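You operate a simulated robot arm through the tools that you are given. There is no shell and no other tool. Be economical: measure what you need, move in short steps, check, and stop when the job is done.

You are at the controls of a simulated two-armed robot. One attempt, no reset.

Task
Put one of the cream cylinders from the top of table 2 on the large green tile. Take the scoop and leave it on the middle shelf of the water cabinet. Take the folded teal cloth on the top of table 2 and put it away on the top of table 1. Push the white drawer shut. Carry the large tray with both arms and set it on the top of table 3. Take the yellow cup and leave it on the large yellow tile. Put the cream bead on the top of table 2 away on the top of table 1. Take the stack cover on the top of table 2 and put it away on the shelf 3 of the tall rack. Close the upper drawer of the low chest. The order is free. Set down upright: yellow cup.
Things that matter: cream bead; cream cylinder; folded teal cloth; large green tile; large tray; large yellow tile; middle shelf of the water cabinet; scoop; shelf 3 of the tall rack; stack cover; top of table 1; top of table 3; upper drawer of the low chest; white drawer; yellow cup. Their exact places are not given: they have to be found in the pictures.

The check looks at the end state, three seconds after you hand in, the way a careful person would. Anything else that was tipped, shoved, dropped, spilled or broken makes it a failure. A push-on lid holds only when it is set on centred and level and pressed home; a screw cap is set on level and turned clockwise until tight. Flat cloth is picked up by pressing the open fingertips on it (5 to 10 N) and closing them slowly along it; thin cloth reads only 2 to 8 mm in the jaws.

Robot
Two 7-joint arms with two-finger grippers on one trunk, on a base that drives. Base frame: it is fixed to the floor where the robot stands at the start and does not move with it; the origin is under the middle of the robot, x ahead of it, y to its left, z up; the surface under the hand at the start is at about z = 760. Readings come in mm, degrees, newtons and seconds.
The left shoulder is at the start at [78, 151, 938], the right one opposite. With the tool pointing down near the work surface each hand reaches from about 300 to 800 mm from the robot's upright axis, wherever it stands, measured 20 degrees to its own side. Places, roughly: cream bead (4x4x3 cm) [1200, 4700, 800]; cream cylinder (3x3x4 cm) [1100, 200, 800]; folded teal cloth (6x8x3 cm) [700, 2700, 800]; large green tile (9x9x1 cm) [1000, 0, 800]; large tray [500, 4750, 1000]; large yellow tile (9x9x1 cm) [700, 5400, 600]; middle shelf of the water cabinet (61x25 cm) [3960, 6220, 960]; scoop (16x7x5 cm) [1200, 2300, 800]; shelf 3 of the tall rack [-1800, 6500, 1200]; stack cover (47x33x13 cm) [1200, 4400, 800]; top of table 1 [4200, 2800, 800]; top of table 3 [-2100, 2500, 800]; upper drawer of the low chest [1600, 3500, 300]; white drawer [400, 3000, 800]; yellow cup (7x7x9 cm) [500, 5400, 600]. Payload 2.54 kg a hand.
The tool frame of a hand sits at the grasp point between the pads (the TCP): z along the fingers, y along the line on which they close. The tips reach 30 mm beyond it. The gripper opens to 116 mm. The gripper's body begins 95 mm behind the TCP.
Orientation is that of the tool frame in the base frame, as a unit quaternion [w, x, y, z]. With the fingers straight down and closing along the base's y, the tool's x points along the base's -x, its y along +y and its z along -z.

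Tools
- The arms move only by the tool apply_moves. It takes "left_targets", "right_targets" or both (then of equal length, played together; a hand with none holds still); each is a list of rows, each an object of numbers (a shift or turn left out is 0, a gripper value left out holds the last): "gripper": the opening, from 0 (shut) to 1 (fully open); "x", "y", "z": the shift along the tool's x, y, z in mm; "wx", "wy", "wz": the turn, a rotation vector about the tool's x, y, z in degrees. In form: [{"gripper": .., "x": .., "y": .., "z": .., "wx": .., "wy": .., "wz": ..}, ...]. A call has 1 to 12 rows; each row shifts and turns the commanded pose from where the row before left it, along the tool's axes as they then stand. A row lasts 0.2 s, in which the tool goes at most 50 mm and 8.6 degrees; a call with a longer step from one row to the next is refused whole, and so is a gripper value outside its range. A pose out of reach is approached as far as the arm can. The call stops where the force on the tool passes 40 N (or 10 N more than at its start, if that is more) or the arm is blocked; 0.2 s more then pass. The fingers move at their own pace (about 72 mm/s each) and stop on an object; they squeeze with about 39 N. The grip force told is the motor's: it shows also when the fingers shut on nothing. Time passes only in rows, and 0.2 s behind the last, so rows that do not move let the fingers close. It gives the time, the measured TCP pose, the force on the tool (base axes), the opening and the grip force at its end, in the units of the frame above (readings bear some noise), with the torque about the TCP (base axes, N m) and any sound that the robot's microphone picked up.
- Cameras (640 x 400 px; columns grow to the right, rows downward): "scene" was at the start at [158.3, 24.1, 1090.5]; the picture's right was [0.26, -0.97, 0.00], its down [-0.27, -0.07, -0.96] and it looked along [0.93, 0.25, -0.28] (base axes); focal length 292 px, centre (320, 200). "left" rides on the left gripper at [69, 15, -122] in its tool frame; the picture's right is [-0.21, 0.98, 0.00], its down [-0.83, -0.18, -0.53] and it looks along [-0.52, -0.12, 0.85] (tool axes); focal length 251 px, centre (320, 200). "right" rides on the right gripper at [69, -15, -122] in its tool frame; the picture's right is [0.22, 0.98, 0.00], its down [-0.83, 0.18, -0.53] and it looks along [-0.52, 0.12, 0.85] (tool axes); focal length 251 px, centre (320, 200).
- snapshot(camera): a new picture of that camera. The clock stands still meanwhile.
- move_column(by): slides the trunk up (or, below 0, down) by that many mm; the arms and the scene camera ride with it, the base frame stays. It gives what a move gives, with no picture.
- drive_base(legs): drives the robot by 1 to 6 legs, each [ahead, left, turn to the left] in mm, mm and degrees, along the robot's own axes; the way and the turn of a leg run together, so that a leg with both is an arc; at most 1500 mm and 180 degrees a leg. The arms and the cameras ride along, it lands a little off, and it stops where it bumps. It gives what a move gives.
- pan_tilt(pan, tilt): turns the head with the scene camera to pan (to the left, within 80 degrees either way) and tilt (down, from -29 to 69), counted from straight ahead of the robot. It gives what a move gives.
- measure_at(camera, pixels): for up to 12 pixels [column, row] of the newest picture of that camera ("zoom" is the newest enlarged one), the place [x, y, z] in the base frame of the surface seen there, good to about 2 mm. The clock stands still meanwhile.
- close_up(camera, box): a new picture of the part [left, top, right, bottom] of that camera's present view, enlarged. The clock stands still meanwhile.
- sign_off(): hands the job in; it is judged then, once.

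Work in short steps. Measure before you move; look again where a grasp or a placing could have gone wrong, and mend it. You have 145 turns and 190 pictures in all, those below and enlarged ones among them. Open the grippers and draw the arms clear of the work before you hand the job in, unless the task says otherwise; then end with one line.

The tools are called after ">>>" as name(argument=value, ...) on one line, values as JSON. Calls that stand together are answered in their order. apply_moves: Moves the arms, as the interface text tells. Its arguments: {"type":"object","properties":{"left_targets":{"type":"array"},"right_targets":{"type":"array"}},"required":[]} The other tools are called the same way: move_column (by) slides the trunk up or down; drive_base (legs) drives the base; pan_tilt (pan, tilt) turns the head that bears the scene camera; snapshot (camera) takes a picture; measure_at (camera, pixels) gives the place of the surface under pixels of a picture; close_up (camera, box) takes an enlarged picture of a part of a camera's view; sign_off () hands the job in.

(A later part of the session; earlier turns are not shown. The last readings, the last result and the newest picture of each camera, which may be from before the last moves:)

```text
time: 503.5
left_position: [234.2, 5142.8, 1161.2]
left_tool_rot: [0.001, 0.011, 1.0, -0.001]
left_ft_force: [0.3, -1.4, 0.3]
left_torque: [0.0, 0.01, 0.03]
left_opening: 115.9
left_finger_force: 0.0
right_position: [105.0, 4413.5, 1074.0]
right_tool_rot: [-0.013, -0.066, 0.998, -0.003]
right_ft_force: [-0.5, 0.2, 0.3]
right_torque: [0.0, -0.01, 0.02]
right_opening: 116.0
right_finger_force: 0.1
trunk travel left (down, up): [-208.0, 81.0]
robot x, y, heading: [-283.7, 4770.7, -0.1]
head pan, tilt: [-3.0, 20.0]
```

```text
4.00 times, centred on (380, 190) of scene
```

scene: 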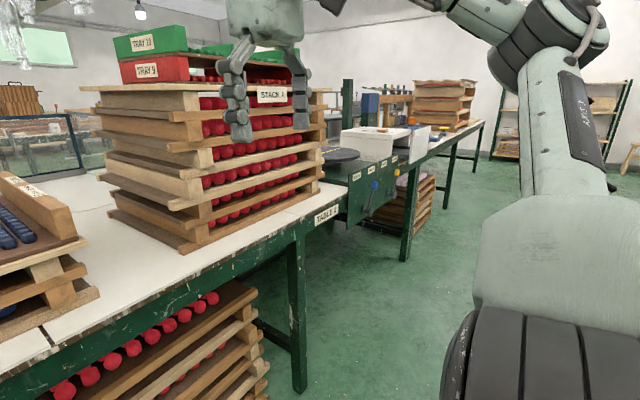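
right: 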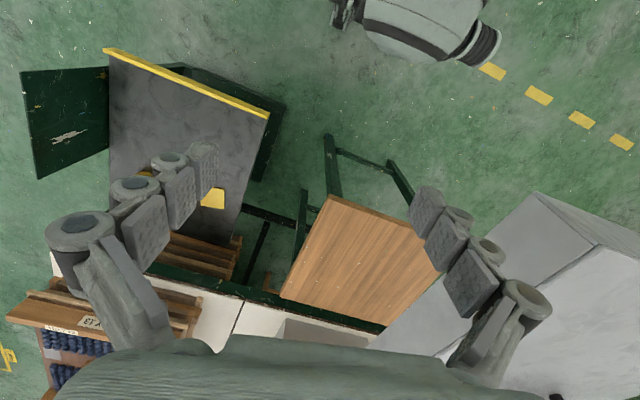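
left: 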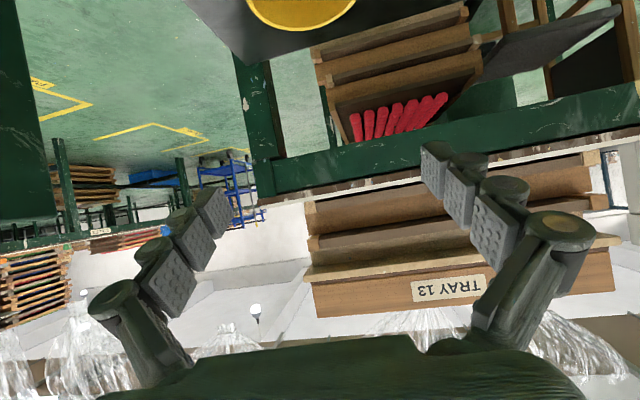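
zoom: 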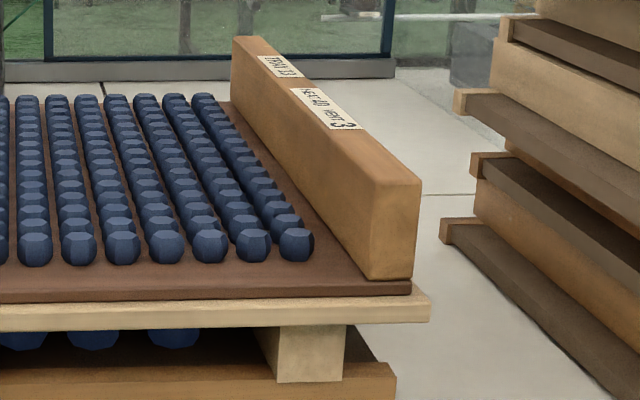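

Planks: y 5103–5128 and 4567–4592, x 416–800, top z 950, base 896. Drive to (60,4848), bring both hands above the plank middles at z≈1030 with ~49 mm opening.

>>> drive_base(legs=[[0, 76, 0.1], [340, 0, 0]])

>>> apply_moves(left_targets=[{"gripper": 0.42, "wz": -1.4}, {"x": -7, "y": -26, "z": 32}, {"x": -7, "y": -26, "z": 32}, {"x": -7, "y": -26, "z": 32}, {"x": -7, "y": -26, "z": 32}, {}], right_targets=[{"gripper": 0.42, "wz": 7.6}, {"x": -40, "y": 22, "z": 11}, {"x": -40, "y": 22, "z": 11}, {"x": -40, "y": 22, "z": 11}, {"x": -40, "y": 22, "z": 11}, {}])

>>> snapshot(camera="left")

>>> snapshot(camera="right")

```text
time: 506.8
left_position: [580.3, 5224.5, 1160.6]
left_tool_rot: [0.002, 0.007, 1.0, -0.001]
left_ft_force: [1.2, 0.2, 0.1]
left_torque: [0.01, 0.02, 0.02]
left_opening: 116.1
left_finger_force: 0.1
right_position: [455.1, 4494.0, 1073.6]
right_tool_rot: [-0.013, -0.069, 0.998, -0.004]
right_ft_force: [0.1, 0.6, 0.1]
right_torque: [0.0, 0.01, -0.01]
right_opening: 116.0
right_finger_force: 0.0
trunk travel left (down, up): [-208.0, 81.0]
robot x, y, heading: [62.5, 4851.2, -0.1]
head pan, tilt: [-3.0, 20.0]
```

```text
time: 508.2
left_position: [605.8, 5136.2, 1030.0]
left_tool_rot: [0.004, -0.006, 1.0, -0.009]
left_ft_force: [0.1, 0.1, -0.3]
left_torque: [0.03, 0.04, -0.01]
left_opening: 48.7
left_finger_force: 0.0
right_position: [610.6, 4598.1, 1027.4]
right_tool_rot: [-0.014, -0.007, 1.0, -0.013]
right_ft_force: [-0.6, -0.3, 0.5]
right_torque: [0.01, 0.01, 0.03]
right_opening: 48.7
right_finger_force: 0.1
trunk travel left (down, up): [-208.0, 81.0]
robot x, y, heading: [61.3, 4852.5, 0.4]
head pan, tilt: [-3.0, 20.0]
```

```text
58 pictures are left
```

left: 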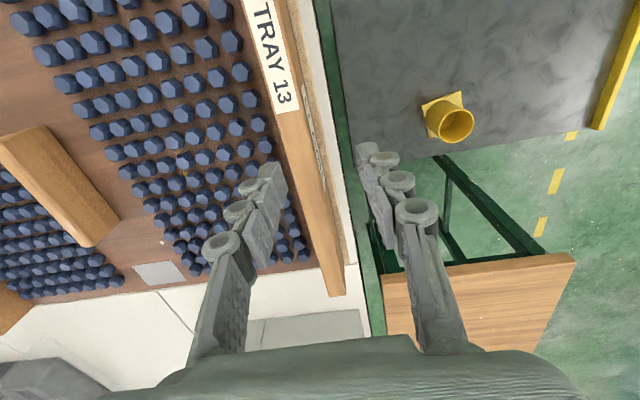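

```text
57 pictures are left
```

right: 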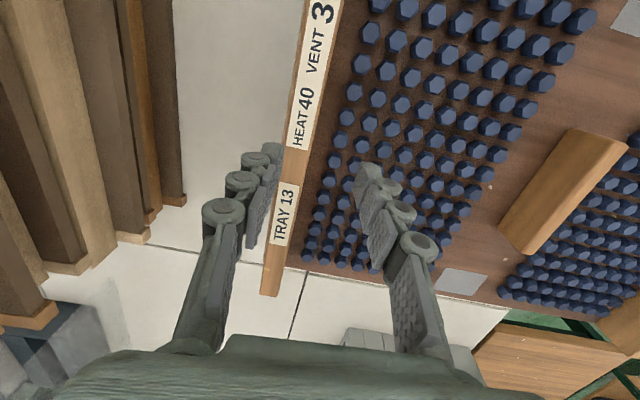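

Measure plank edges in both hand views.

>>> measure_at(camera="left", pixels=[[290, 165], [305, 165], [284, 135], [298, 130], [335, 285], [265, 150], [300, 200]])

>>> measure_at(camera="right", pixels=[[288, 170], [304, 170], [296, 170], [318, 60], [272, 285], [335, 160], [312, 170]])

```text
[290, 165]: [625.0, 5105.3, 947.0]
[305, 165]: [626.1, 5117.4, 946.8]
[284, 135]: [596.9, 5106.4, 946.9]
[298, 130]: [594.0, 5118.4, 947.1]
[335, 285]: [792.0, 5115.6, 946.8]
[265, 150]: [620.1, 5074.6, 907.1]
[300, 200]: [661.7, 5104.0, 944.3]
```

```text
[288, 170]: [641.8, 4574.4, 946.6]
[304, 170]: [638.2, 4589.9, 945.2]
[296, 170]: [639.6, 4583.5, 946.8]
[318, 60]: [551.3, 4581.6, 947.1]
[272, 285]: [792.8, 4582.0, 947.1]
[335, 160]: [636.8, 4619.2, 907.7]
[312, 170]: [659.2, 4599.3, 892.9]
```

Plank centres y=5113 and 4582. Align, descend to z≈943, and close both.

>>> apply_moves(left_targets=[{"y": -23, "gripper": 0.34}, {"z": 40}, {"z": 35}, {"z": 12}, {}, {"gripper": 0.0}, {}, {}, {}], right_targets=[{"y": -16, "gripper": 0.34}, {"z": 40}, {"z": 35}, {"z": 9}, {}, {"gripper": 0.0}, {}, {}, {}])

>>> snapshot(camera="left")

>>> snapshot(camera="right")

```text
time: 510.4
left_position: [602.1, 5126.0, 946.2]
left_tool_rot: [0.006, -0.001, 1.0, -0.014]
left_ft_force: [-3.2, -2.2, 0.1]
left_torque: [0.81, 0.11, -0.07]
left_opening: 23.8
left_finger_force: 38.7
right_position: [599.2, 4608.3, 954.3]
right_tool_rot: [-0.007, -0.017, 1.0, -0.02]
right_ft_force: [-1.5, 1.8, 4.5]
right_torque: [-0.03, 0.02, 0.0]
right_opening: 15.8
right_finger_force: 37.4
trunk travel left (down, up): [-208.0, 81.0]
robot x, y, heading: [62.6, 4863.0, 0.1]
head pan, tilt: [-3.0, 20.0]
stopped in row 9 (right hand): the arm was blocked; the commanded pose is now the measured one
```

```text
56 pictures are left
```

left: 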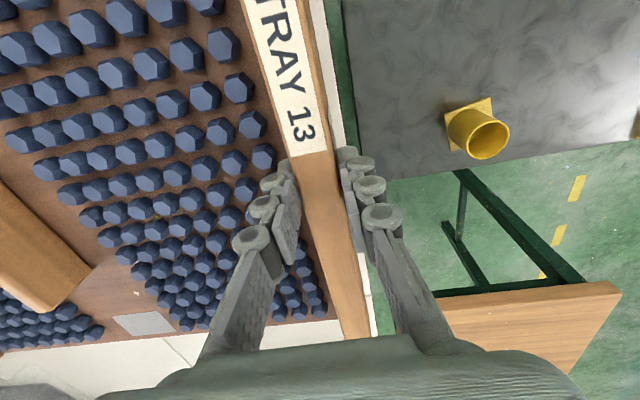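

```text
55 pictures are left
```

right: 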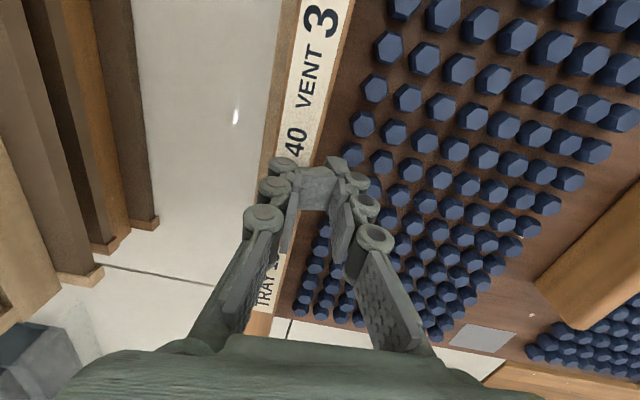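

The left hand holds its plank; the right seems to have missed. Measure the right plank and zoom to see.

>>> measure_at(camera="right", pixels=[[300, 100], [318, 150], [285, 140], [262, 310], [255, 325], [320, 185], [270, 190], [345, 180], [375, 85]])

>>> close_up(camera="right", box=[220, 110, 420, 330])

>>> snapshot(camera="scene")

```text
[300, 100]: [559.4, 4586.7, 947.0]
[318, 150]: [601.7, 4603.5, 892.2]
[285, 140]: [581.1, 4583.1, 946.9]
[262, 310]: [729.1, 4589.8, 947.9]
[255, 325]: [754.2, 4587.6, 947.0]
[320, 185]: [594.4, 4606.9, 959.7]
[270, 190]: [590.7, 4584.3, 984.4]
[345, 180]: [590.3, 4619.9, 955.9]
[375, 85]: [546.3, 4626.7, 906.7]
```

```text
1.82 times, centred on (320, 220) of right
```

zoom: 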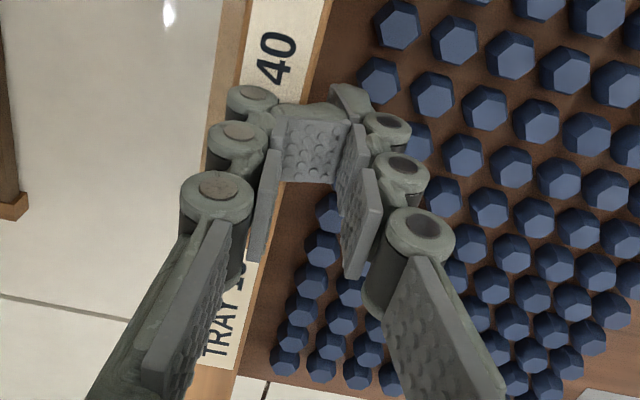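

```text
53 pictures are left
```

scene: 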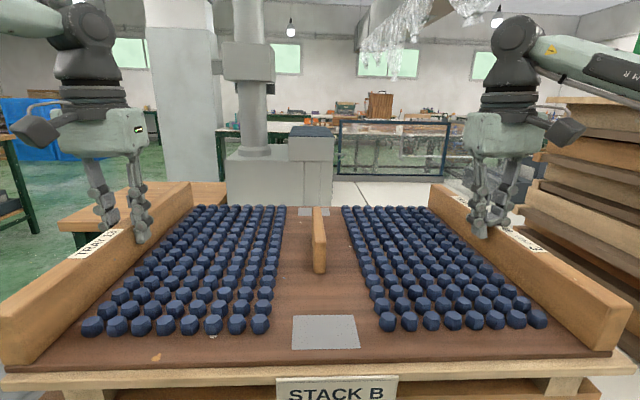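

The right hand's outer finger landed on the plank top (hand 24 mm too far inward). Open, raise, shift outward, check.

>>> apply_moves(right_targets=[{"gripper": 0.42}, {"z": -25}, {"z": -25}, {"y": -20}, {}, {}])

>>> snapshot(camera="right")

>>> measure_at(camera="right", pixels=[[290, 120], [275, 180], [290, 180], [300, 180], [305, 180], [265, 280], [280, 160]])

```text
time: 511.8
left_position: [605.7, 5118.5, 944.8]
left_tool_rot: [0.003, -0.003, 1.0, -0.009]
left_ft_force: [2.2, 5.6, 0.4]
left_torque: [0.39, 1.13, -0.3]
left_opening: 23.5
left_finger_force: 39.3
right_position: [607.5, 4576.2, 1004.0]
right_tool_rot: [-0.007, -0.012, 1.0, -0.016]
right_ft_force: [-0.2, -0.1, 0.0]
right_torque: [0.04, -0.08, -0.01]
right_opening: 49.2
right_finger_force: 0.0
trunk travel left (down, up): [-208.0, 81.0]
robot x, y, heading: [66.3, 4858.7, 0.2]
head pan, tilt: [-3.0, 20.0]
```

```text
52 pictures are left
```

right: 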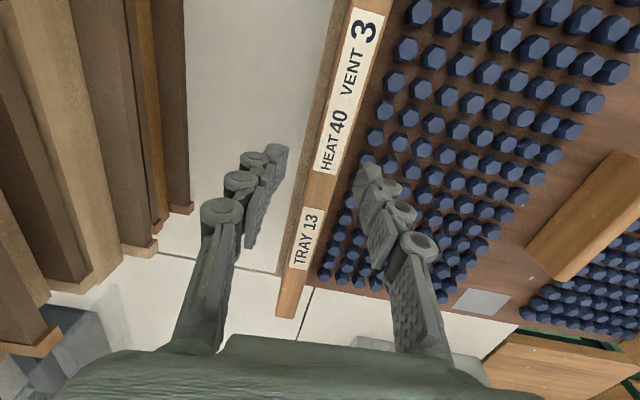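

```text
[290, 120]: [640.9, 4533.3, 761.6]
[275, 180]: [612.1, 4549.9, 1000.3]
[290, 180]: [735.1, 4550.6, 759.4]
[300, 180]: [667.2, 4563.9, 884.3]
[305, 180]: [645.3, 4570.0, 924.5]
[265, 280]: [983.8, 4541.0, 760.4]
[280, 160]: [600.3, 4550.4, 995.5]
```

Measure plank top edges here before descending.

>>> measure_at(camera="right", pixels=[[312, 180], [318, 180], [326, 180], [332, 180], [337, 180], [342, 180]])

```text
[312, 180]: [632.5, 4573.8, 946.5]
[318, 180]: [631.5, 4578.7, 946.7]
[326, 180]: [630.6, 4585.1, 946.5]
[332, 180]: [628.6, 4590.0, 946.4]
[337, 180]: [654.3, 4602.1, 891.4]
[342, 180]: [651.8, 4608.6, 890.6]
```

Plank 4572–4593; shift +6 and descend to 944, close.

>>> apply_moves(right_targets=[{"y": 6, "gripper": 0.38}, {"z": 30}, {"z": 30}, {}, {"gripper": 0.0}, {}, {}, {}])

>>> move_column(by=20)

>>> snapshot(camera="scene")

>>> snapshot(camera="right")

```text
time: 513.8
left_position: [599.6, 5128.5, 946.6]
left_tool_rot: [0.005, -0.004, 1.0, -0.011]
left_ft_force: [-5.9, 14.3, -3.1]
left_torque: [0.77, -0.36, 0.23]
left_opening: 23.6
left_finger_force: 38.6
right_position: [603.4, 4593.8, 949.0]
right_tool_rot: [-0.001, -0.018, 1.0, -0.022]
right_ft_force: [0.5, -14.2, 0.3]
right_torque: [0.44, -0.46, -0.58]
right_opening: 24.2
right_finger_force: 39.0
trunk travel left (down, up): [-208.0, 81.0]
robot x, y, heading: [63.2, 4861.9, -0.1]
head pan, tilt: [-3.0, 20.0]
stopped in row 8 (right hand): the arm was blocked; the commanded pose is now the measured one
```

```text
time: 514.5
left_position: [596.5, 5117.3, 970.7]
left_tool_rot: [0.009, -0.003, 1.0, -0.009]
left_ft_force: [-1.4, -5.4, -15.9]
left_torque: [0.5, -0.74, -0.04]
left_opening: 23.3
left_finger_force: 39.0
right_position: [598.3, 4581.6, 963.4]
right_tool_rot: [-0.004, -0.013, 1.0, -0.012]
right_ft_force: [2.0, 5.6, -9.5]
right_torque: [0.92, 1.15, -0.62]
right_opening: 24.1
right_finger_force: 39.5
trunk travel left (down, up): [-228.0, 61.0]
robot x, y, heading: [64.2, 4860.1, 0.5]
head pan, tilt: [-3.0, 20.0]
```

```text
51 pictures are left
```

scene: 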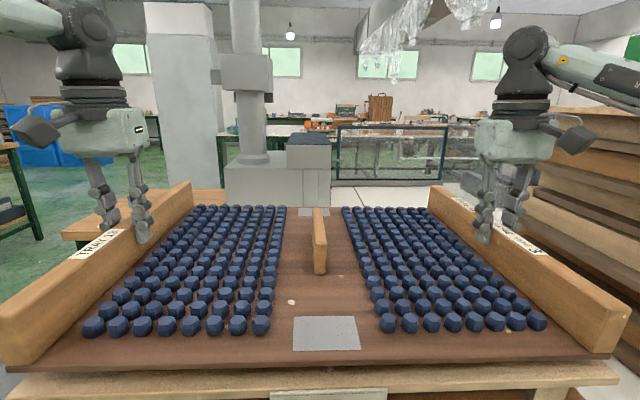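

```text
50 pictures are left
```

right: 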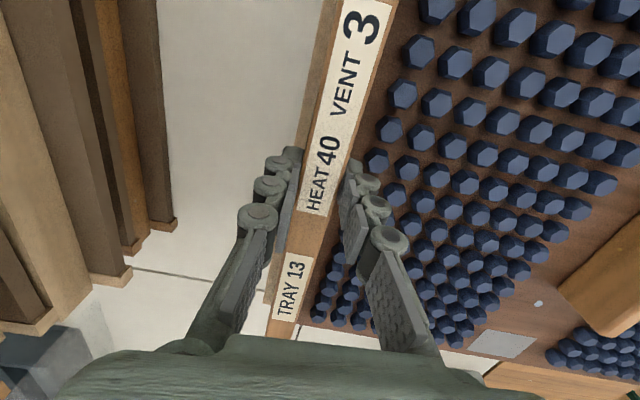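

Both planks are gripped (loads 16 N and 10 N). Raise, back out and turn west, then look toward table 3.

>>> move_column(by=60)

>>> drive_base(legs=[[-720, 0, 0], [0, 0, 90], [0, 0, 90]])

>>> pan_tilt(pan=35, tilt=15)

>>> snapshot(camera="scene")

>>> measure_at(camera="scene", pixels=[[60, 200], [120, 200], [180, 200], [240, 200], [300, 200], [360, 200], [100, 160], [200, 160], [300, 160], [400, 160], [60, 260], [300, 250]])

```text
time: 515.5
left_position: [599.6, 5099.7, 1035.9]
left_tool_rot: [0.009, -0.001, 1.0, -0.001]
left_ft_force: [-1.6, -31.7, -15.4]
left_torque: [0.17, -0.6, 0.01]
left_opening: 23.8
left_finger_force: 39.1
right_position: [599.7, 4562.9, 1019.0]
right_tool_rot: [-0.004, -0.009, 1.0, -0.001]
right_ft_force: [1.5, 32.2, -9.1]
right_torque: [1.09, 1.03, -0.6]
right_opening: 23.9
right_finger_force: 39.3
trunk travel left (down, up): [-288.0, 1.0]
robot x, y, heading: [66.0, 4861.4, 0.2]
head pan, tilt: [-3.0, 20.0]
```

```text
time: 527.4
left_position: [-1239.0, 4615.5, 1024.1]
left_tool_rot: [0.0, 1.0, -0.005, 0.001]
left_ft_force: [0.9, 1.8, -15.2]
left_torque: [-0.53, -0.29, 0.12]
left_opening: 23.8
left_finger_force: 39.3
right_position: [-1233.9, 5151.4, 1011.2]
right_tool_rot: [-0.005, 1.0, 0.006, 0.012]
right_ft_force: [-1.9, -2.1, -9.9]
right_torque: [-0.81, -0.09, -0.89]
right_opening: 24.1
right_finger_force: 38.9
trunk travel left (down, up): [-288.0, 1.0]
robot x, y, heading: [-686.7, 4858.0, 179.4]
head pan, tilt: [-3.0, 20.0]
```

```text
time: 528.4
left_position: [-1239.6, 4615.3, 1024.4]
left_tool_rot: [0.0, 1.0, -0.005, 0.002]
left_ft_force: [0.5, 2.9, -15.4]
left_torque: [-0.65, -0.18, 0.15]
left_opening: 23.9
left_finger_force: 38.7
right_position: [-1234.5, 5151.1, 1011.0]
right_tool_rot: [-0.006, 1.0, 0.007, 0.012]
right_ft_force: [-2.4, -2.9, -9.8]
right_torque: [-0.88, -0.18, -0.79]
right_opening: 24.1
right_finger_force: 38.8
trunk travel left (down, up): [-288.0, 1.0]
robot x, y, heading: [-687.4, 4854.7, 179.3]
head pan, tilt: [35.0, 15.0]
```

```text
49 pictures are left
```

scene: 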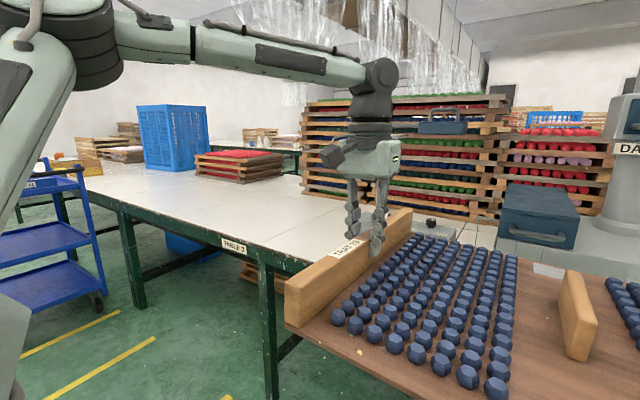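

```text
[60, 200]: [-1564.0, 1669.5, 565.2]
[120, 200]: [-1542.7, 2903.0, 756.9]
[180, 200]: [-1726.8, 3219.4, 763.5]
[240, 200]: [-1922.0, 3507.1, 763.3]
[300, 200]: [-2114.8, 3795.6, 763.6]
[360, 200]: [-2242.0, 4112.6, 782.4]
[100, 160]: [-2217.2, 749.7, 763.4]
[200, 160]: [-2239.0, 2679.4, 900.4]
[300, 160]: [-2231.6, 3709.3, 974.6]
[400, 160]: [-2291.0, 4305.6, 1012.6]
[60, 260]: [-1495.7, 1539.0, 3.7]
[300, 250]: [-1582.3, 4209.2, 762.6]
```

Table 3's clear area lies at x -1540…-2115, y 2900–4200. Drive to set the tray at ≈(-1760,3650), lower the column most of the way.

>>> drive_base(legs=[[0, 1233, 0.7], [520, 0, 0]])

>>> move_column(by=-165)

>>> pan_tilt(pan=0, tilt=35)

>>> snapshot(camera="scene")

>>> measure_at(camera="scene", pixels=[[100, 330], [320, 335], [540, 330], [320, 350], [100, 350], [540, 350], [320, 380], [320, 320]])

```text
time: 543.0
left_position: [-1780.2, 3407.1, 1024.1]
left_tool_rot: [-0.001, 1.0, -0.006, 0.002]
left_ft_force: [0.4, 3.1, -15.7]
left_torque: [-0.54, -0.3, 0.15]
left_opening: 23.7
left_finger_force: 39.0
right_position: [-1775.0, 3942.3, 1010.5]
right_tool_rot: [-0.005, 1.0, 0.005, 0.012]
right_ft_force: [-1.2, -2.3, -10.9]
right_torque: [-0.83, -0.14, -0.82]
right_opening: 23.7
right_finger_force: 39.2
trunk travel left (down, up): [-288.0, 1.0]
robot x, y, heading: [-1229.5, 3642.1, 179.2]
head pan, tilt: [35.0, 15.0]
```

```text
time: 544.9
left_position: [-1782.0, 3406.0, 858.3]
left_tool_rot: [0.0, 1.0, -0.006, 0.002]
left_ft_force: [1.8, 1.7, -15.2]
left_torque: [-0.56, -0.63, 0.19]
left_opening: 23.8
left_finger_force: 38.7
right_position: [-1773.6, 3941.7, 847.2]
right_tool_rot: [-0.005, 1.0, 0.004, 0.012]
right_ft_force: [-1.7, -2.1, -9.5]
right_torque: [-0.78, 0.24, -0.93]
right_opening: 23.7
right_finger_force: 38.7
trunk travel left (down, up): [-123.0, 166.0]
robot x, y, heading: [-1228.2, 3641.2, 179.4]
head pan, tilt: [35.0, 15.0]
```

```text
time: 545.9
left_position: [-1781.3, 3407.3, 857.7]
left_tool_rot: [0.0, 1.0, -0.006, 0.002]
left_ft_force: [1.9, 2.8, -14.6]
left_torque: [-0.51, -0.5, 0.14]
left_opening: 23.9
left_finger_force: 38.6
right_position: [-1773.3, 3942.8, 845.7]
right_tool_rot: [-0.004, 1.0, 0.004, 0.013]
right_ft_force: [-1.3, -3.7, -9.6]
right_torque: [-0.84, 0.14, -0.89]
right_opening: 24.3
right_finger_force: 39.3
trunk travel left (down, up): [-123.0, 166.0]
robot x, y, heading: [-1231.8, 3646.7, 179.0]
head pan, tilt: [0.0, 35.0]
```

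```text
48 pictures are left
```

scene: 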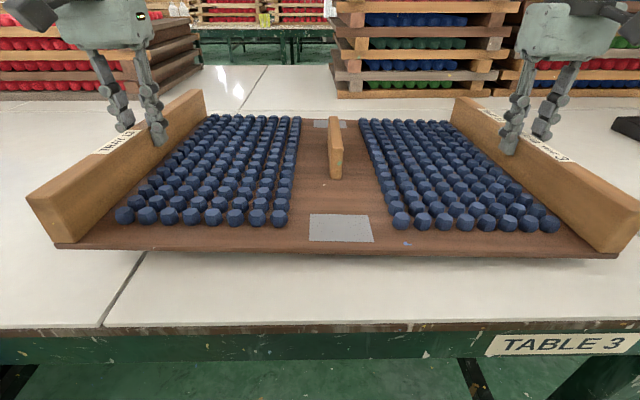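

```text
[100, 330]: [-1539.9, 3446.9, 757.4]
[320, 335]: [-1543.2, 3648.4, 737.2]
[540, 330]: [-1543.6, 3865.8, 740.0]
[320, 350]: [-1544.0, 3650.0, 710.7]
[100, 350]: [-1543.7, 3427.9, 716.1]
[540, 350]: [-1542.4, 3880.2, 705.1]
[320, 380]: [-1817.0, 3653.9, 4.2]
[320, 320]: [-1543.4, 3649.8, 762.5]
```

Over table 3, level the left side by 11 mm and lower 20 mm.

>>> apply_moves(left_targets=[{"z": 6}, {"z": 5}, {}], right_targets=[{}, {}, {}])

>>> move_column(by=-15)

>>> move_column(by=-4)

>>> close_up(camera="scene", box=[20, 190, 620, 350])

```text
time: 546.7
left_position: [-1781.7, 3405.8, 846.2]
left_tool_rot: [0.0, 1.0, -0.006, 0.002]
left_ft_force: [1.2, 2.9, -13.0]
left_torque: [0.22, -0.15, 0.16]
left_opening: 24.0
left_finger_force: 38.9
right_position: [-1776.0, 3942.5, 844.8]
right_tool_rot: [-0.006, 1.0, 0.005, 0.014]
right_ft_force: [-1.3, -0.8, -12.7]
right_torque: [-0.11, -0.23, -0.83]
right_opening: 23.7
right_finger_force: 38.4
trunk travel left (down, up): [-123.0, 166.0]
robot x, y, heading: [-1229.3, 3642.9, 179.1]
head pan, tilt: [0.0, 35.0]
```

```text
time: 547.3
left_position: [-1781.1, 3406.3, 832.4]
left_tool_rot: [0.0, 1.0, -0.007, 0.001]
left_ft_force: [1.0, 1.5, -13.2]
left_torque: [-0.1, 0.74, 0.18]
left_opening: 23.5
left_finger_force: 39.5
right_position: [-1773.3, 3942.7, 831.8]
right_tool_rot: [-0.005, 1.0, 0.004, 0.011]
right_ft_force: [-2.4, -0.3, -6.1]
right_torque: [-0.25, 0.25, -0.73]
right_opening: 23.8
right_finger_force: 39.2
trunk travel left (down, up): [-108.0, 181.0]
robot x, y, heading: [-1224.7, 3641.0, 179.0]
head pan, tilt: [0.0, 35.0]
```

```text
time: 547.9
left_position: [-1780.6, 3405.9, 827.9]
left_tool_rot: [0.0, 1.0, -0.006, 0.001]
left_ft_force: [0.7, 1.7, -13.5]
left_torque: [0.0, 1.09, 0.16]
left_opening: 23.2
left_finger_force: 39.1
right_position: [-1774.2, 3943.4, 829.1]
right_tool_rot: [-0.005, 1.0, 0.004, 0.011]
right_ft_force: [-0.2, 1.4, 1.4]
right_torque: [-0.1, 1.19, -0.9]
right_opening: 23.3
right_finger_force: 38.8
trunk travel left (down, up): [-104.0, 185.0]
robot x, y, heading: [-1225.0, 3642.8, 179.1]
head pan, tilt: [0.0, 35.0]
```

```text
1.07 times, centred on (320, 270) of scene (not enlarged: the box is as wide or as high as the picture)
```

zoom: 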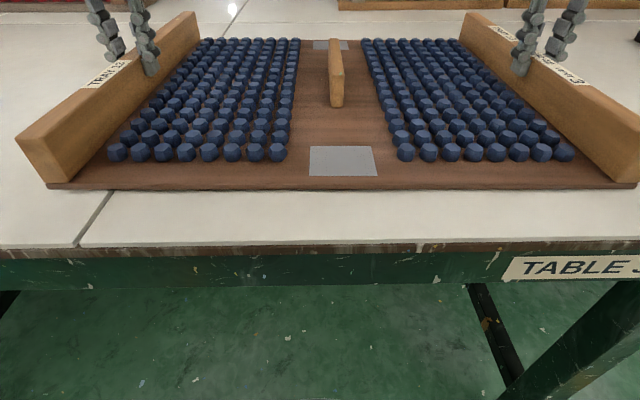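

Right edge is down; lower 4 mm more, release both hands, lift, and drive to the white drawer on table 2's west side.

>>> move_column(by=-4)

>>> apply_moves(left_targets=[{"gripper": 0.42}, {}, {}, {"z": -45}, {"z": -45}, {"z": -45}, {}], right_targets=[{"gripper": 0.42}, {}, {}, {"z": -45}, {"z": -45}, {"z": -45}, {}])

>>> snapshot(camera="scene")

>>> drive_base(legs=[[-420, 0, 0], [0, 0, -90], [0, 0, -90], [480, 0, 0], [0, -630, 0]])

>>> pan_tilt(pan=-5, tilt=22)

>>> snapshot(camera="scene")

```text
time: 548.4
left_position: [-1781.0, 3405.4, 825.3]
left_tool_rot: [0.0, 1.0, -0.006, 0.001]
left_ft_force: [-1.6, 2.8, -13.4]
left_torque: [0.1, 0.28, 0.27]
left_opening: 23.6
left_finger_force: 39.0
right_position: [-1773.2, 3941.6, 827.1]
right_tool_rot: [-0.005, 1.0, 0.005, 0.01]
right_ft_force: [-3.6, 4.0, 20.5]
right_torque: [-0.11, -0.88, -0.77]
right_opening: 23.9
right_finger_force: 38.7
trunk travel left (down, up): [-100.0, 189.0]
robot x, y, heading: [-1227.2, 3645.6, 179.3]
head pan, tilt: [0.0, 35.0]
```

```text
time: 550.0
left_position: [-1777.1, 3405.5, 958.2]
left_tool_rot: [0.0, 1.0, -0.006, 0.0]
left_ft_force: [-0.5, -0.7, 0.3]
left_torque: [0.0, 0.02, 0.0]
left_opening: 49.0
left_finger_force: 0.0
right_position: [-1775.8, 3939.4, 962.8]
right_tool_rot: [-0.006, 1.0, 0.004, 0.011]
right_ft_force: [-0.4, -0.2, 0.4]
right_torque: [0.01, 0.02, 0.01]
right_opening: 48.8
right_finger_force: 0.1
trunk travel left (down, up): [-100.0, 189.0]
robot x, y, heading: [-1231.0, 3643.6, 179.0]
head pan, tilt: [0.0, 35.0]
```

```text
46 pictures are left
```

scene: 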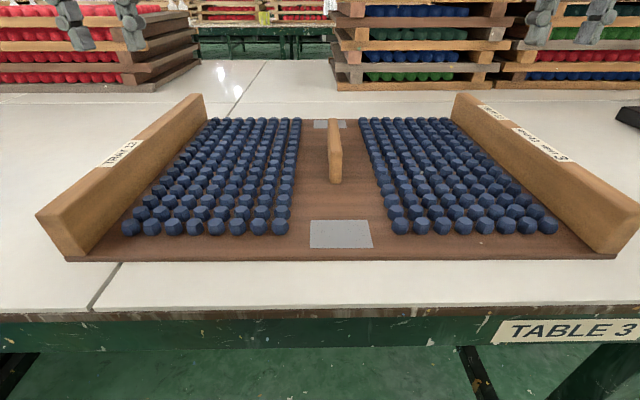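

```text
time: 569.0
left_position: [176.8, 3199.8, 957.6]
left_tool_rot: [0.001, 0.032, 0.999, -0.001]
left_ft_force: [0.4, 0.9, -0.6]
left_torque: [0.01, 0.01, 0.02]
left_opening: 48.9
left_finger_force: 0.2
right_position: [148.4, 2665.5, 960.9]
right_tool_rot: [-0.011, 0.02, 1.0, -0.005]
right_ft_force: [-0.8, 0.2, 0.0]
right_torque: [-0.02, 0.02, 0.0]
right_opening: 48.7
right_finger_force: 0.0
trunk travel left (down, up): [-100.0, 189.0]
robot x, y, heading: [-385.9, 2990.2, -3.7]
head pan, tilt: [0.0, 35.0]
```

```text
time: 569.7
left_position: [178.1, 3200.1, 957.0]
left_tool_rot: [0.0, 0.032, 0.999, 0.0]
left_ft_force: [-0.2, 0.4, -0.7]
left_torque: [0.0, -0.03, -0.01]
left_opening: 48.6
left_finger_force: 0.0
right_position: [150.0, 2665.4, 961.1]
right_tool_rot: [-0.011, 0.021, 1.0, -0.006]
right_ft_force: [-0.8, -0.1, 0.6]
right_torque: [-0.01, 0.03, 0.0]
right_opening: 48.8
right_finger_force: 0.0
trunk travel left (down, up): [-100.0, 189.0]
robot x, y, heading: [-382.4, 2988.2, -3.6]
head pan, tilt: [-5.0, 22.0]
```

```text
45 pictures are left
```

scene: 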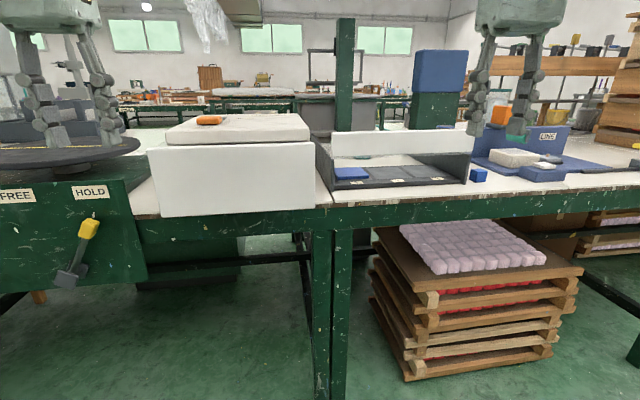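

Tray rests well on table 3. Now measure the white drawer, its frame, and look for the teal cloth.

>>> close_up(camera="scene", box=[130, 90, 640, 230])

>>> measure_at(camera="scene", pixels=[[235, 180], [160, 160], [305, 160], [240, 130], [300, 130], [210, 120], [350, 172], [400, 140], [450, 170], [515, 155], [515, 130], [320, 200]])

```text
1.25 times, centred on (385, 160) of scene
```

zoom: 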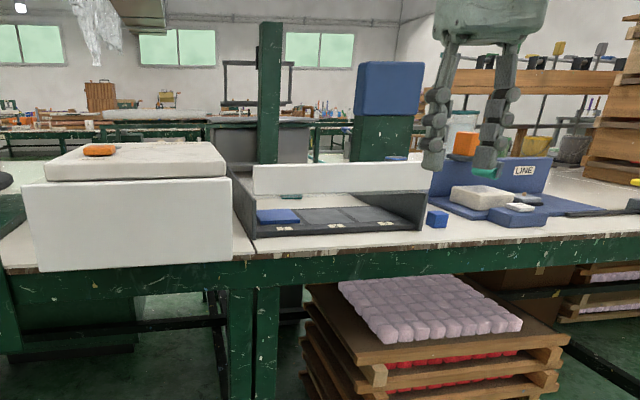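

```text
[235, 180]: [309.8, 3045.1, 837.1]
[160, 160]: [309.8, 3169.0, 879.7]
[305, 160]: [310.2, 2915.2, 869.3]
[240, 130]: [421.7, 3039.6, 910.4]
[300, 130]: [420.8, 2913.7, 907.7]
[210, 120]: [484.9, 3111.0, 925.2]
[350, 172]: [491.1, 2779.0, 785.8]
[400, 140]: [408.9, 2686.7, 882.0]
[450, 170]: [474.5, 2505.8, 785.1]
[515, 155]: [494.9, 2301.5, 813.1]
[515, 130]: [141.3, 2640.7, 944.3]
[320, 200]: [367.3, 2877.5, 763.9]
```

White drawer front at x=310 (y 2905–3180, z 790–890), housing face ≈421. Square up, put the closed left hand before it, and push by driving until it stops.

>>> drive_base(legs=[[0, 0, 3.6]])

>>> apply_moves(left_targets=[{"gripper": 0.0, "y": -38, "z": 20}, {"y": -38, "z": 20}, {"y": -38, "z": 20}, {"y": -38, "z": 20}, {"y": -36, "z": 17}, {}], right_targets=[{"z": -40}, {"z": -40}, {}, {}, {}, {}])

>>> drive_base(legs=[[190, 0, 0], [80, 0, 0]])

>>> snapshot(camera="scene")

>>> snapshot(camera="right")

```text
time: 570.6
left_position: [162.9, 3235.9, 957.5]
left_tool_rot: [0.001, -0.001, 1.0, -0.001]
left_ft_force: [0.7, 0.2, 0.0]
left_torque: [-0.01, -0.03, -0.02]
left_opening: 49.0
left_finger_force: 0.1
right_position: [168.9, 2702.1, 962.3]
right_tool_rot: [-0.01, -0.011, 1.0, -0.005]
right_ft_force: [-0.1, 0.2, -0.8]
right_torque: [-0.05, -0.02, -0.01]
right_opening: 48.8
right_finger_force: 0.0
trunk travel left (down, up): [-100.0, 189.0]
robot x, y, heading: [-382.1, 2989.0, -0.1]
head pan, tilt: [-5.0, 22.0]
```

```text
time: 572.0
left_position: [153.0, 3115.1, 876.4]
left_tool_rot: [-0.001, -0.001, 1.0, 0.001]
left_ft_force: [-0.1, 1.1, 0.3]
left_torque: [0.02, 0.02, -0.01]
left_opening: 0.0
left_finger_force: 28.9
left hand out of reach, approached as far as the arm can: row 3, 4, 5
right_position: [171.8, 2702.1, 1041.8]
right_tool_rot: [-0.01, -0.011, 1.0, -0.005]
right_ft_force: [0.0, 0.3, -0.3]
right_torque: [-0.02, 0.0, 0.0]
right_opening: 48.8
right_finger_force: 0.0
trunk travel left (down, up): [-100.0, 189.0]
robot x, y, heading: [-382.0, 2986.9, -0.1]
head pan, tilt: [-5.0, 22.0]
```

```text
time: 574.1
left_position: [393.9, 3114.3, 877.0]
left_tool_rot: [-0.009, 0.003, 1.0, 0.002]
left_ft_force: [-0.3, 0.1, -0.3]
left_torque: [0.0, -0.02, -0.01]
left_opening: 0.0
left_finger_force: 28.1
right_position: [416.5, 2700.5, 1041.2]
right_tool_rot: [-0.011, -0.01, 1.0, -0.005]
right_ft_force: [0.3, 0.0, -0.9]
right_torque: [0.0, 0.01, 0.0]
right_opening: 48.8
right_finger_force: 0.0
trunk travel left (down, up): [-100.0, 189.0]
robot x, y, heading: [-138.0, 2990.6, -0.1]
head pan, tilt: [-5.0, 22.0]
stopped in leg 2: the force on the tool passed its limit at 75 N (the readings are from after the stop); the commanded pose is now the measured one
```

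```text
43 pictures are left
```

scene: 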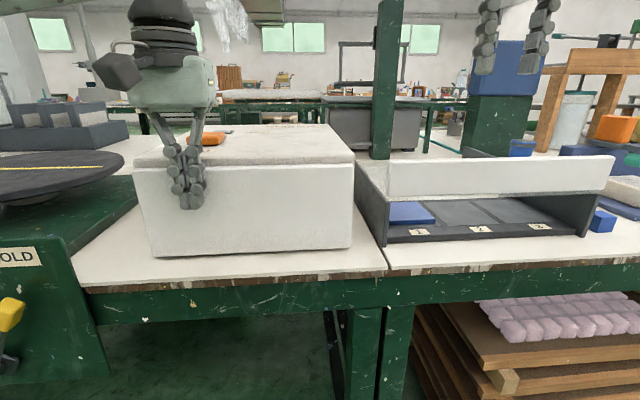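

```text
42 pictures are left
```

right: 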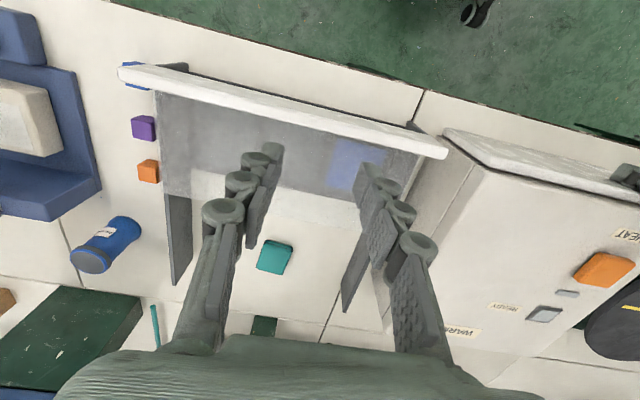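

The drawer stopped at 75 N. Measure the front vs housing, and the teal cloth at (275,256) in the right view.

>>> measure_at(camera="scene", pixels=[[260, 200], [150, 200], [345, 200], [260, 172], [260, 160], [260, 150], [352, 160]])

>>> measure_at(camera="right", pixels=[[275, 257], [262, 243], [291, 247], [258, 268], [284, 272], [500, 155], [480, 135], [470, 165], [300, 225], [300, 110], [180, 270], [350, 290]])

>>> close_up(camera="right", box=[150, 60, 640, 340])

```text
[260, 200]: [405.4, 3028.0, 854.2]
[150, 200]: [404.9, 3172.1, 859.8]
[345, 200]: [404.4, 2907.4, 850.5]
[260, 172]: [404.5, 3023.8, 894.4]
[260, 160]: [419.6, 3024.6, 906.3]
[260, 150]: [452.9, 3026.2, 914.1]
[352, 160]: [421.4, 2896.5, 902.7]
```

```text
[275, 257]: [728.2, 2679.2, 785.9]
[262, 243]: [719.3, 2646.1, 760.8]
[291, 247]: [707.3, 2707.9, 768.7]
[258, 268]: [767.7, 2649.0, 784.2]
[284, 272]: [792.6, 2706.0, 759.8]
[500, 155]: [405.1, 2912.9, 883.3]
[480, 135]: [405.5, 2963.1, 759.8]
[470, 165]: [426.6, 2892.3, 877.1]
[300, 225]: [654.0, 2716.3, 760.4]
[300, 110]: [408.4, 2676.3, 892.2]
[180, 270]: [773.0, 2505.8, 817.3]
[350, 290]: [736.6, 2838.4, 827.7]
```

```text
1.31 times, centred on (395, 200) of right
```

zoom: 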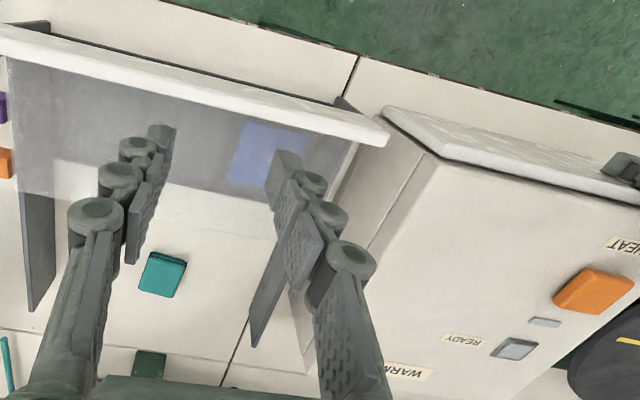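

Drawer is home (panel abuts the housing). Now the cloth at ≈(742,2678), top 786: raise left hand and column, approach, and bring the right hand above it.

>>> apply_moves(left_targets=[{"x": 30}, {"z": -45}, {"z": -45}, {"z": -45}, {"z": -45}], right_targets=[{"wy": -6, "gripper": 0.78}, {"wy": -6}, {}, {}, {}])

>>> move_column(by=90)

>>> drive_base(legs=[[0, -140, 0], [203, 0, 0]])

>>> apply_moves(right_targets=[{"x": -9.4, "y": 16.9, "z": 35.9}, {"x": -9.4, "y": 16.9, "z": 35.9}, {"x": -9.4, "y": 16.9, "z": 35.9}, {"x": -9.4, "y": 16.9, "z": 35.9}, {"x": -9.4, "y": 16.9, "z": 35.9}, {"x": -9.4, "y": 16.9, "z": 35.9}, {"x": -9.4, "y": 16.9, "z": 35.9}, {}])

>>> snapshot(camera="right")

```text
time: 575.4
left_position: [331.2, 3155.3, 1022.9]
left_tool_rot: [-0.009, 0.004, 1.0, 0.001]
left_ft_force: [0.6, 0.9, 0.1]
left_torque: [0.0, -0.01, -0.02]
left_opening: 0.0
left_finger_force: 29.0
left hand out of reach, approached as far as the arm can: row 3, 4, 5
right_position: [416.8, 2700.1, 1042.1]
right_tool_rot: [0.093, -0.011, 0.996, -0.004]
right_ft_force: [0.1, 0.7, -0.5]
right_torque: [0.01, -0.02, -0.03]
right_opening: 90.4
right_finger_force: 0.0
trunk travel left (down, up): [-100.0, 189.0]
robot x, y, heading: [-135.9, 2987.2, -0.3]
head pan, tilt: [-5.0, 22.0]
```

```text
time: 576.6
left_position: [332.6, 3156.0, 1112.9]
left_tool_rot: [-0.008, 0.005, 1.0, 0.001]
left_ft_force: [-0.2, -0.5, 0.0]
left_torque: [0.0, 0.03, 0.01]
left_opening: 0.0
left_finger_force: 28.4
right_position: [418.3, 2700.6, 1131.8]
right_tool_rot: [0.093, -0.011, 0.996, -0.004]
right_ft_force: [0.1, -0.5, -0.8]
right_torque: [-0.03, 0.03, -0.03]
right_opening: 90.5
right_finger_force: 0.0
trunk travel left (down, up): [-190.0, 99.0]
robot x, y, heading: [-138.0, 2987.7, -0.0]
head pan, tilt: [-5.0, 22.0]
```

```text
time: 579.8
left_position: [515.3, 3016.0, 1111.0]
left_tool_rot: [-0.009, -0.001, 1.0, 0.001]
left_ft_force: [-0.3, -0.2, -0.1]
left_torque: [0.01, -0.02, 0.0]
left_opening: 0.0
left_finger_force: 28.5
right_position: [603.9, 2562.3, 1131.5]
right_tool_rot: [0.093, -0.016, 0.996, -0.005]
right_ft_force: [-0.4, 0.2, 0.2]
right_torque: [0.0, -0.03, -0.01]
right_opening: 90.5
right_finger_force: 0.1
trunk travel left (down, up): [-190.0, 99.0]
robot x, y, heading: [49.5, 2844.3, 0.3]
head pan, tilt: [-5.0, 22.0]
stopped in leg 2: the robot was blocked; the commanded pose is now the measured one
```

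```text
time: 581.6
left_position: [516.0, 3016.7, 1110.6]
left_tool_rot: [-0.01, -0.001, 1.0, 0.001]
left_ft_force: [-0.2, -0.9, 0.2]
left_torque: [-0.01, 0.02, -0.03]
left_opening: 0.2
left_finger_force: 28.3
right_position: [709.8, 2679.8, 894.7]
right_tool_rot: [0.093, -0.015, 0.996, -0.005]
right_ft_force: [0.0, 0.3, 0.6]
right_torque: [0.03, -0.01, 0.03]
right_opening: 90.3
right_finger_force: 0.0
trunk travel left (down, up): [-190.0, 99.0]
robot x, y, heading: [46.8, 2846.2, 0.3]
head pan, tilt: [-5.0, 22.0]
```

```text
40 pictures are left
```

right: 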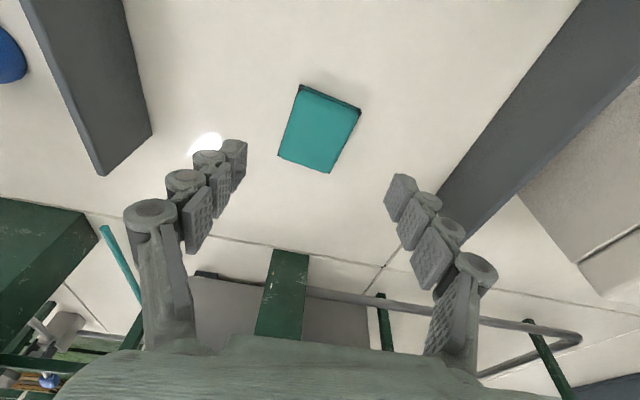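

Measure the cloth.

>>> measure_at(camera="right", pixels=[[320, 130], [303, 88], [359, 109], [329, 170], [281, 154], [320, 112], [285, 260], [250, 130]])

```text
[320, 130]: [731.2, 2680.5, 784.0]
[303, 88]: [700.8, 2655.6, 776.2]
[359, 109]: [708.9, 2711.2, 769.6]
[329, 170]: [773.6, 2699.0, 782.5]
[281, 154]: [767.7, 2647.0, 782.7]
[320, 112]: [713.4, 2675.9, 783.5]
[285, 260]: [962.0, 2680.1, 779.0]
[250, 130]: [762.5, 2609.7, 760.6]
```

Cloth centre (737,2679), 58 mm wide, rotated ~7°. Descend, align, close across it and lift.

>>> apply_moves(right_targets=[{"z": 34, "y": -1}, {"z": 34}, {"z": 33, "x": -1, "wz": 7}, {}, {"gripper": 0.45}, {"gripper": 0.25}, {"gripper": 0.0}, {}, {}, {"z": -40}, {"z": -40}, {}])

>>> snapshot(camera="right")

```text
time: 584.2
left_position: [515.6, 3017.8, 1110.9]
left_tool_rot: [-0.01, -0.001, 1.0, 0.001]
left_ft_force: [-0.2, 0.8, 0.5]
left_torque: [0.02, -0.01, -0.03]
left_opening: 0.0
left_finger_force: 28.8
right_position: [716.3, 2680.1, 873.5]
right_tool_rot: [0.091, 0.046, 0.995, 0.001]
right_ft_force: [0.0, 0.7, -0.5]
right_torque: [-0.01, 0.04, -0.01]
right_opening: 59.2
right_finger_force: 39.0
trunk travel left (down, up): [-190.0, 99.0]
robot x, y, heading: [48.4, 2843.7, 0.3]
head pan, tilt: [-5.0, 22.0]
```

```text
39 pictures are left
```

right: 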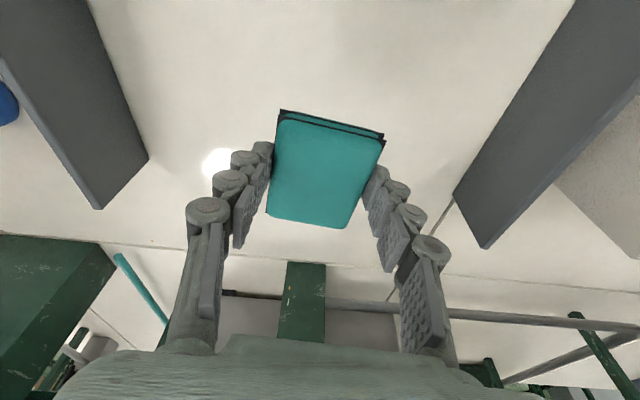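

Cloth held (59 mm). Raise it, back off, turn north and drive up the west aisle.

>>> apply_moves(right_targets=[{"z": -45}, {"z": -45}, {"z": -45}, {"z": -45}, {}])

>>> drive_base(legs=[[-560, 0, 0], [0, 0, 89.7], [1500, 0, 0], [1300, 0, 0]])

>>> pan_tilt(pan=0, tilt=15)

>>> snapshot(camera="scene")

```text
time: 585.4
left_position: [516.3, 3016.2, 1110.2]
left_tool_rot: [-0.01, -0.001, 1.0, 0.002]
left_ft_force: [0.6, -0.3, 0.7]
left_torque: [-0.01, 0.01, 0.01]
left_opening: 0.0
left_finger_force: 28.7
right_position: [679.2, 2681.0, 1052.6]
right_tool_rot: [0.092, 0.046, 0.995, 0.001]
right_ft_force: [0.5, 0.3, -0.7]
right_torque: [-0.02, 0.01, 0.02]
right_opening: 58.9
right_finger_force: 39.1
trunk travel left (down, up): [-190.0, 99.0]
robot x, y, heading: [51.1, 2841.2, 0.4]
head pan, tilt: [-5.0, 22.0]
```

```text
time: 605.8
left_position: [-731.5, 6105.3, 1111.6]
left_tool_rot: [-0.008, -0.706, 0.708, -0.005]
left_ft_force: [-0.5, -0.5, 0.2]
left_torque: [0.0, -0.02, 0.0]
left_opening: 0.0
left_finger_force: 28.4
right_position: [-394.8, 6266.4, 1052.6]
right_tool_rot: [0.065, -0.669, 0.738, 0.066]
right_ft_force: [-0.2, 0.4, -0.5]
right_torque: [-0.03, 0.0, 0.03]
right_opening: 58.6
right_finger_force: 39.2
trunk travel left (down, up): [-190.0, 99.0]
robot x, y, heading: [-561.2, 5637.1, 89.8]
head pan, tilt: [-5.0, 22.0]
```

```text
time: 606.5
left_position: [-732.9, 6104.4, 1111.2]
left_tool_rot: [-0.007, -0.706, 0.708, -0.006]
left_ft_force: [0.1, 0.0, 0.2]
left_torque: [0.02, -0.02, 0.01]
left_opening: 0.0
left_finger_force: 28.3
right_position: [-396.4, 6267.4, 1052.6]
right_tool_rot: [0.064, -0.669, 0.737, 0.066]
right_ft_force: [0.4, -0.7, -0.5]
right_torque: [0.0, 0.02, 0.0]
right_opening: 58.6
right_finger_force: 39.0
trunk travel left (down, up): [-190.0, 99.0]
robot x, y, heading: [-557.4, 5638.3, 90.0]
head pan, tilt: [0.0, 15.0]
```

```text
38 pictures are left
```

scene: 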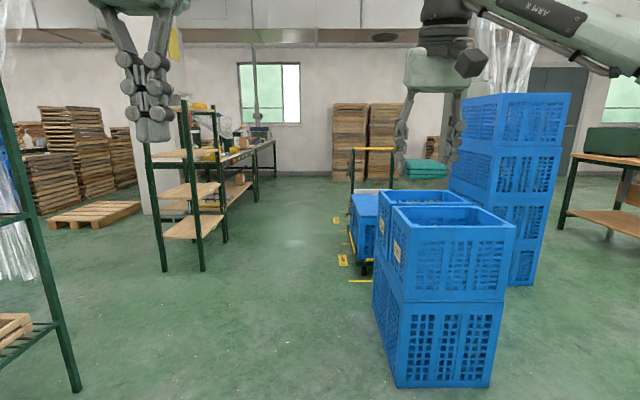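

Turn east here, cross via the corridor and come down beside table 1, then look.

>>> drive_base(legs=[[0, 0, -90], [0, 620, 0], [1500, 0, 0], [1300, 0, 0], [0, -900, 0]])

>>> pan_tilt(pan=-8, tilt=20)

>>> snapshot(camera="scene")

>>> measure_at(camera="scene", pixels=[[320, 180], [320, 200], [320, 220], [280, 190], [360, 190], [280, 210], [360, 210], [400, 200], [240, 200], [340, 170]])

```text
time: 639.1
left_position: [2775.2, 5241.6, 1110.9]
left_tool_rot: [-0.01, 0.02, 1.0, 0.002]
left_ft_force: [-0.2, 0.1, 0.0]
left_torque: [0.01, 0.01, -0.02]
left_opening: 0.0
left_finger_force: 28.4
right_position: [2924.8, 4899.9, 1053.2]
right_tool_rot: [0.092, 0.066, 0.994, -0.002]
right_ft_force: [0.3, 0.9, -1.1]
right_torque: [-0.01, -0.01, 0.0]
right_opening: 58.4
right_finger_force: 39.3
trunk travel left (down, up): [-190.0, 99.0]
robot x, y, heading: [2299.1, 5089.0, -2.1]
head pan, tilt: [0.0, 15.0]
```

```text
time: 639.8
left_position: [2775.3, 5241.4, 1110.6]
left_tool_rot: [-0.01, 0.021, 1.0, 0.002]
left_ft_force: [0.2, 1.1, -0.3]
left_torque: [-0.01, -0.01, 0.04]
left_opening: 0.0
left_finger_force: 29.0
right_position: [2924.4, 4898.7, 1052.8]
right_tool_rot: [0.092, 0.068, 0.993, -0.001]
right_ft_force: [0.9, -0.2, -0.6]
right_torque: [-0.03, 0.02, 0.01]
right_opening: 58.4
right_finger_force: 38.6
trunk travel left (down, up): [-190.0, 99.0]
robot x, y, heading: [2300.3, 5088.9, -2.5]
head pan, tilt: [-8.0, 20.0]
```

```text
37 pictures are left
```

scene: 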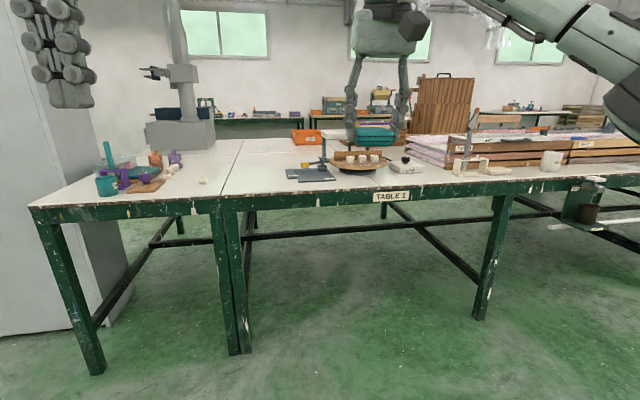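

```text
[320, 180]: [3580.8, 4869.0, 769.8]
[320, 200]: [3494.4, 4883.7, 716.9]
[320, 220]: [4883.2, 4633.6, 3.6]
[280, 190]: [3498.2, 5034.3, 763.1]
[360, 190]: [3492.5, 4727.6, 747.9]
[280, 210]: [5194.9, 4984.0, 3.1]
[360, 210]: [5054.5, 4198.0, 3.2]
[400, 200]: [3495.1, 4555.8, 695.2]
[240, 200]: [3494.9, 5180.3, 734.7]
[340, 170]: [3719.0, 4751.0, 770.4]
```

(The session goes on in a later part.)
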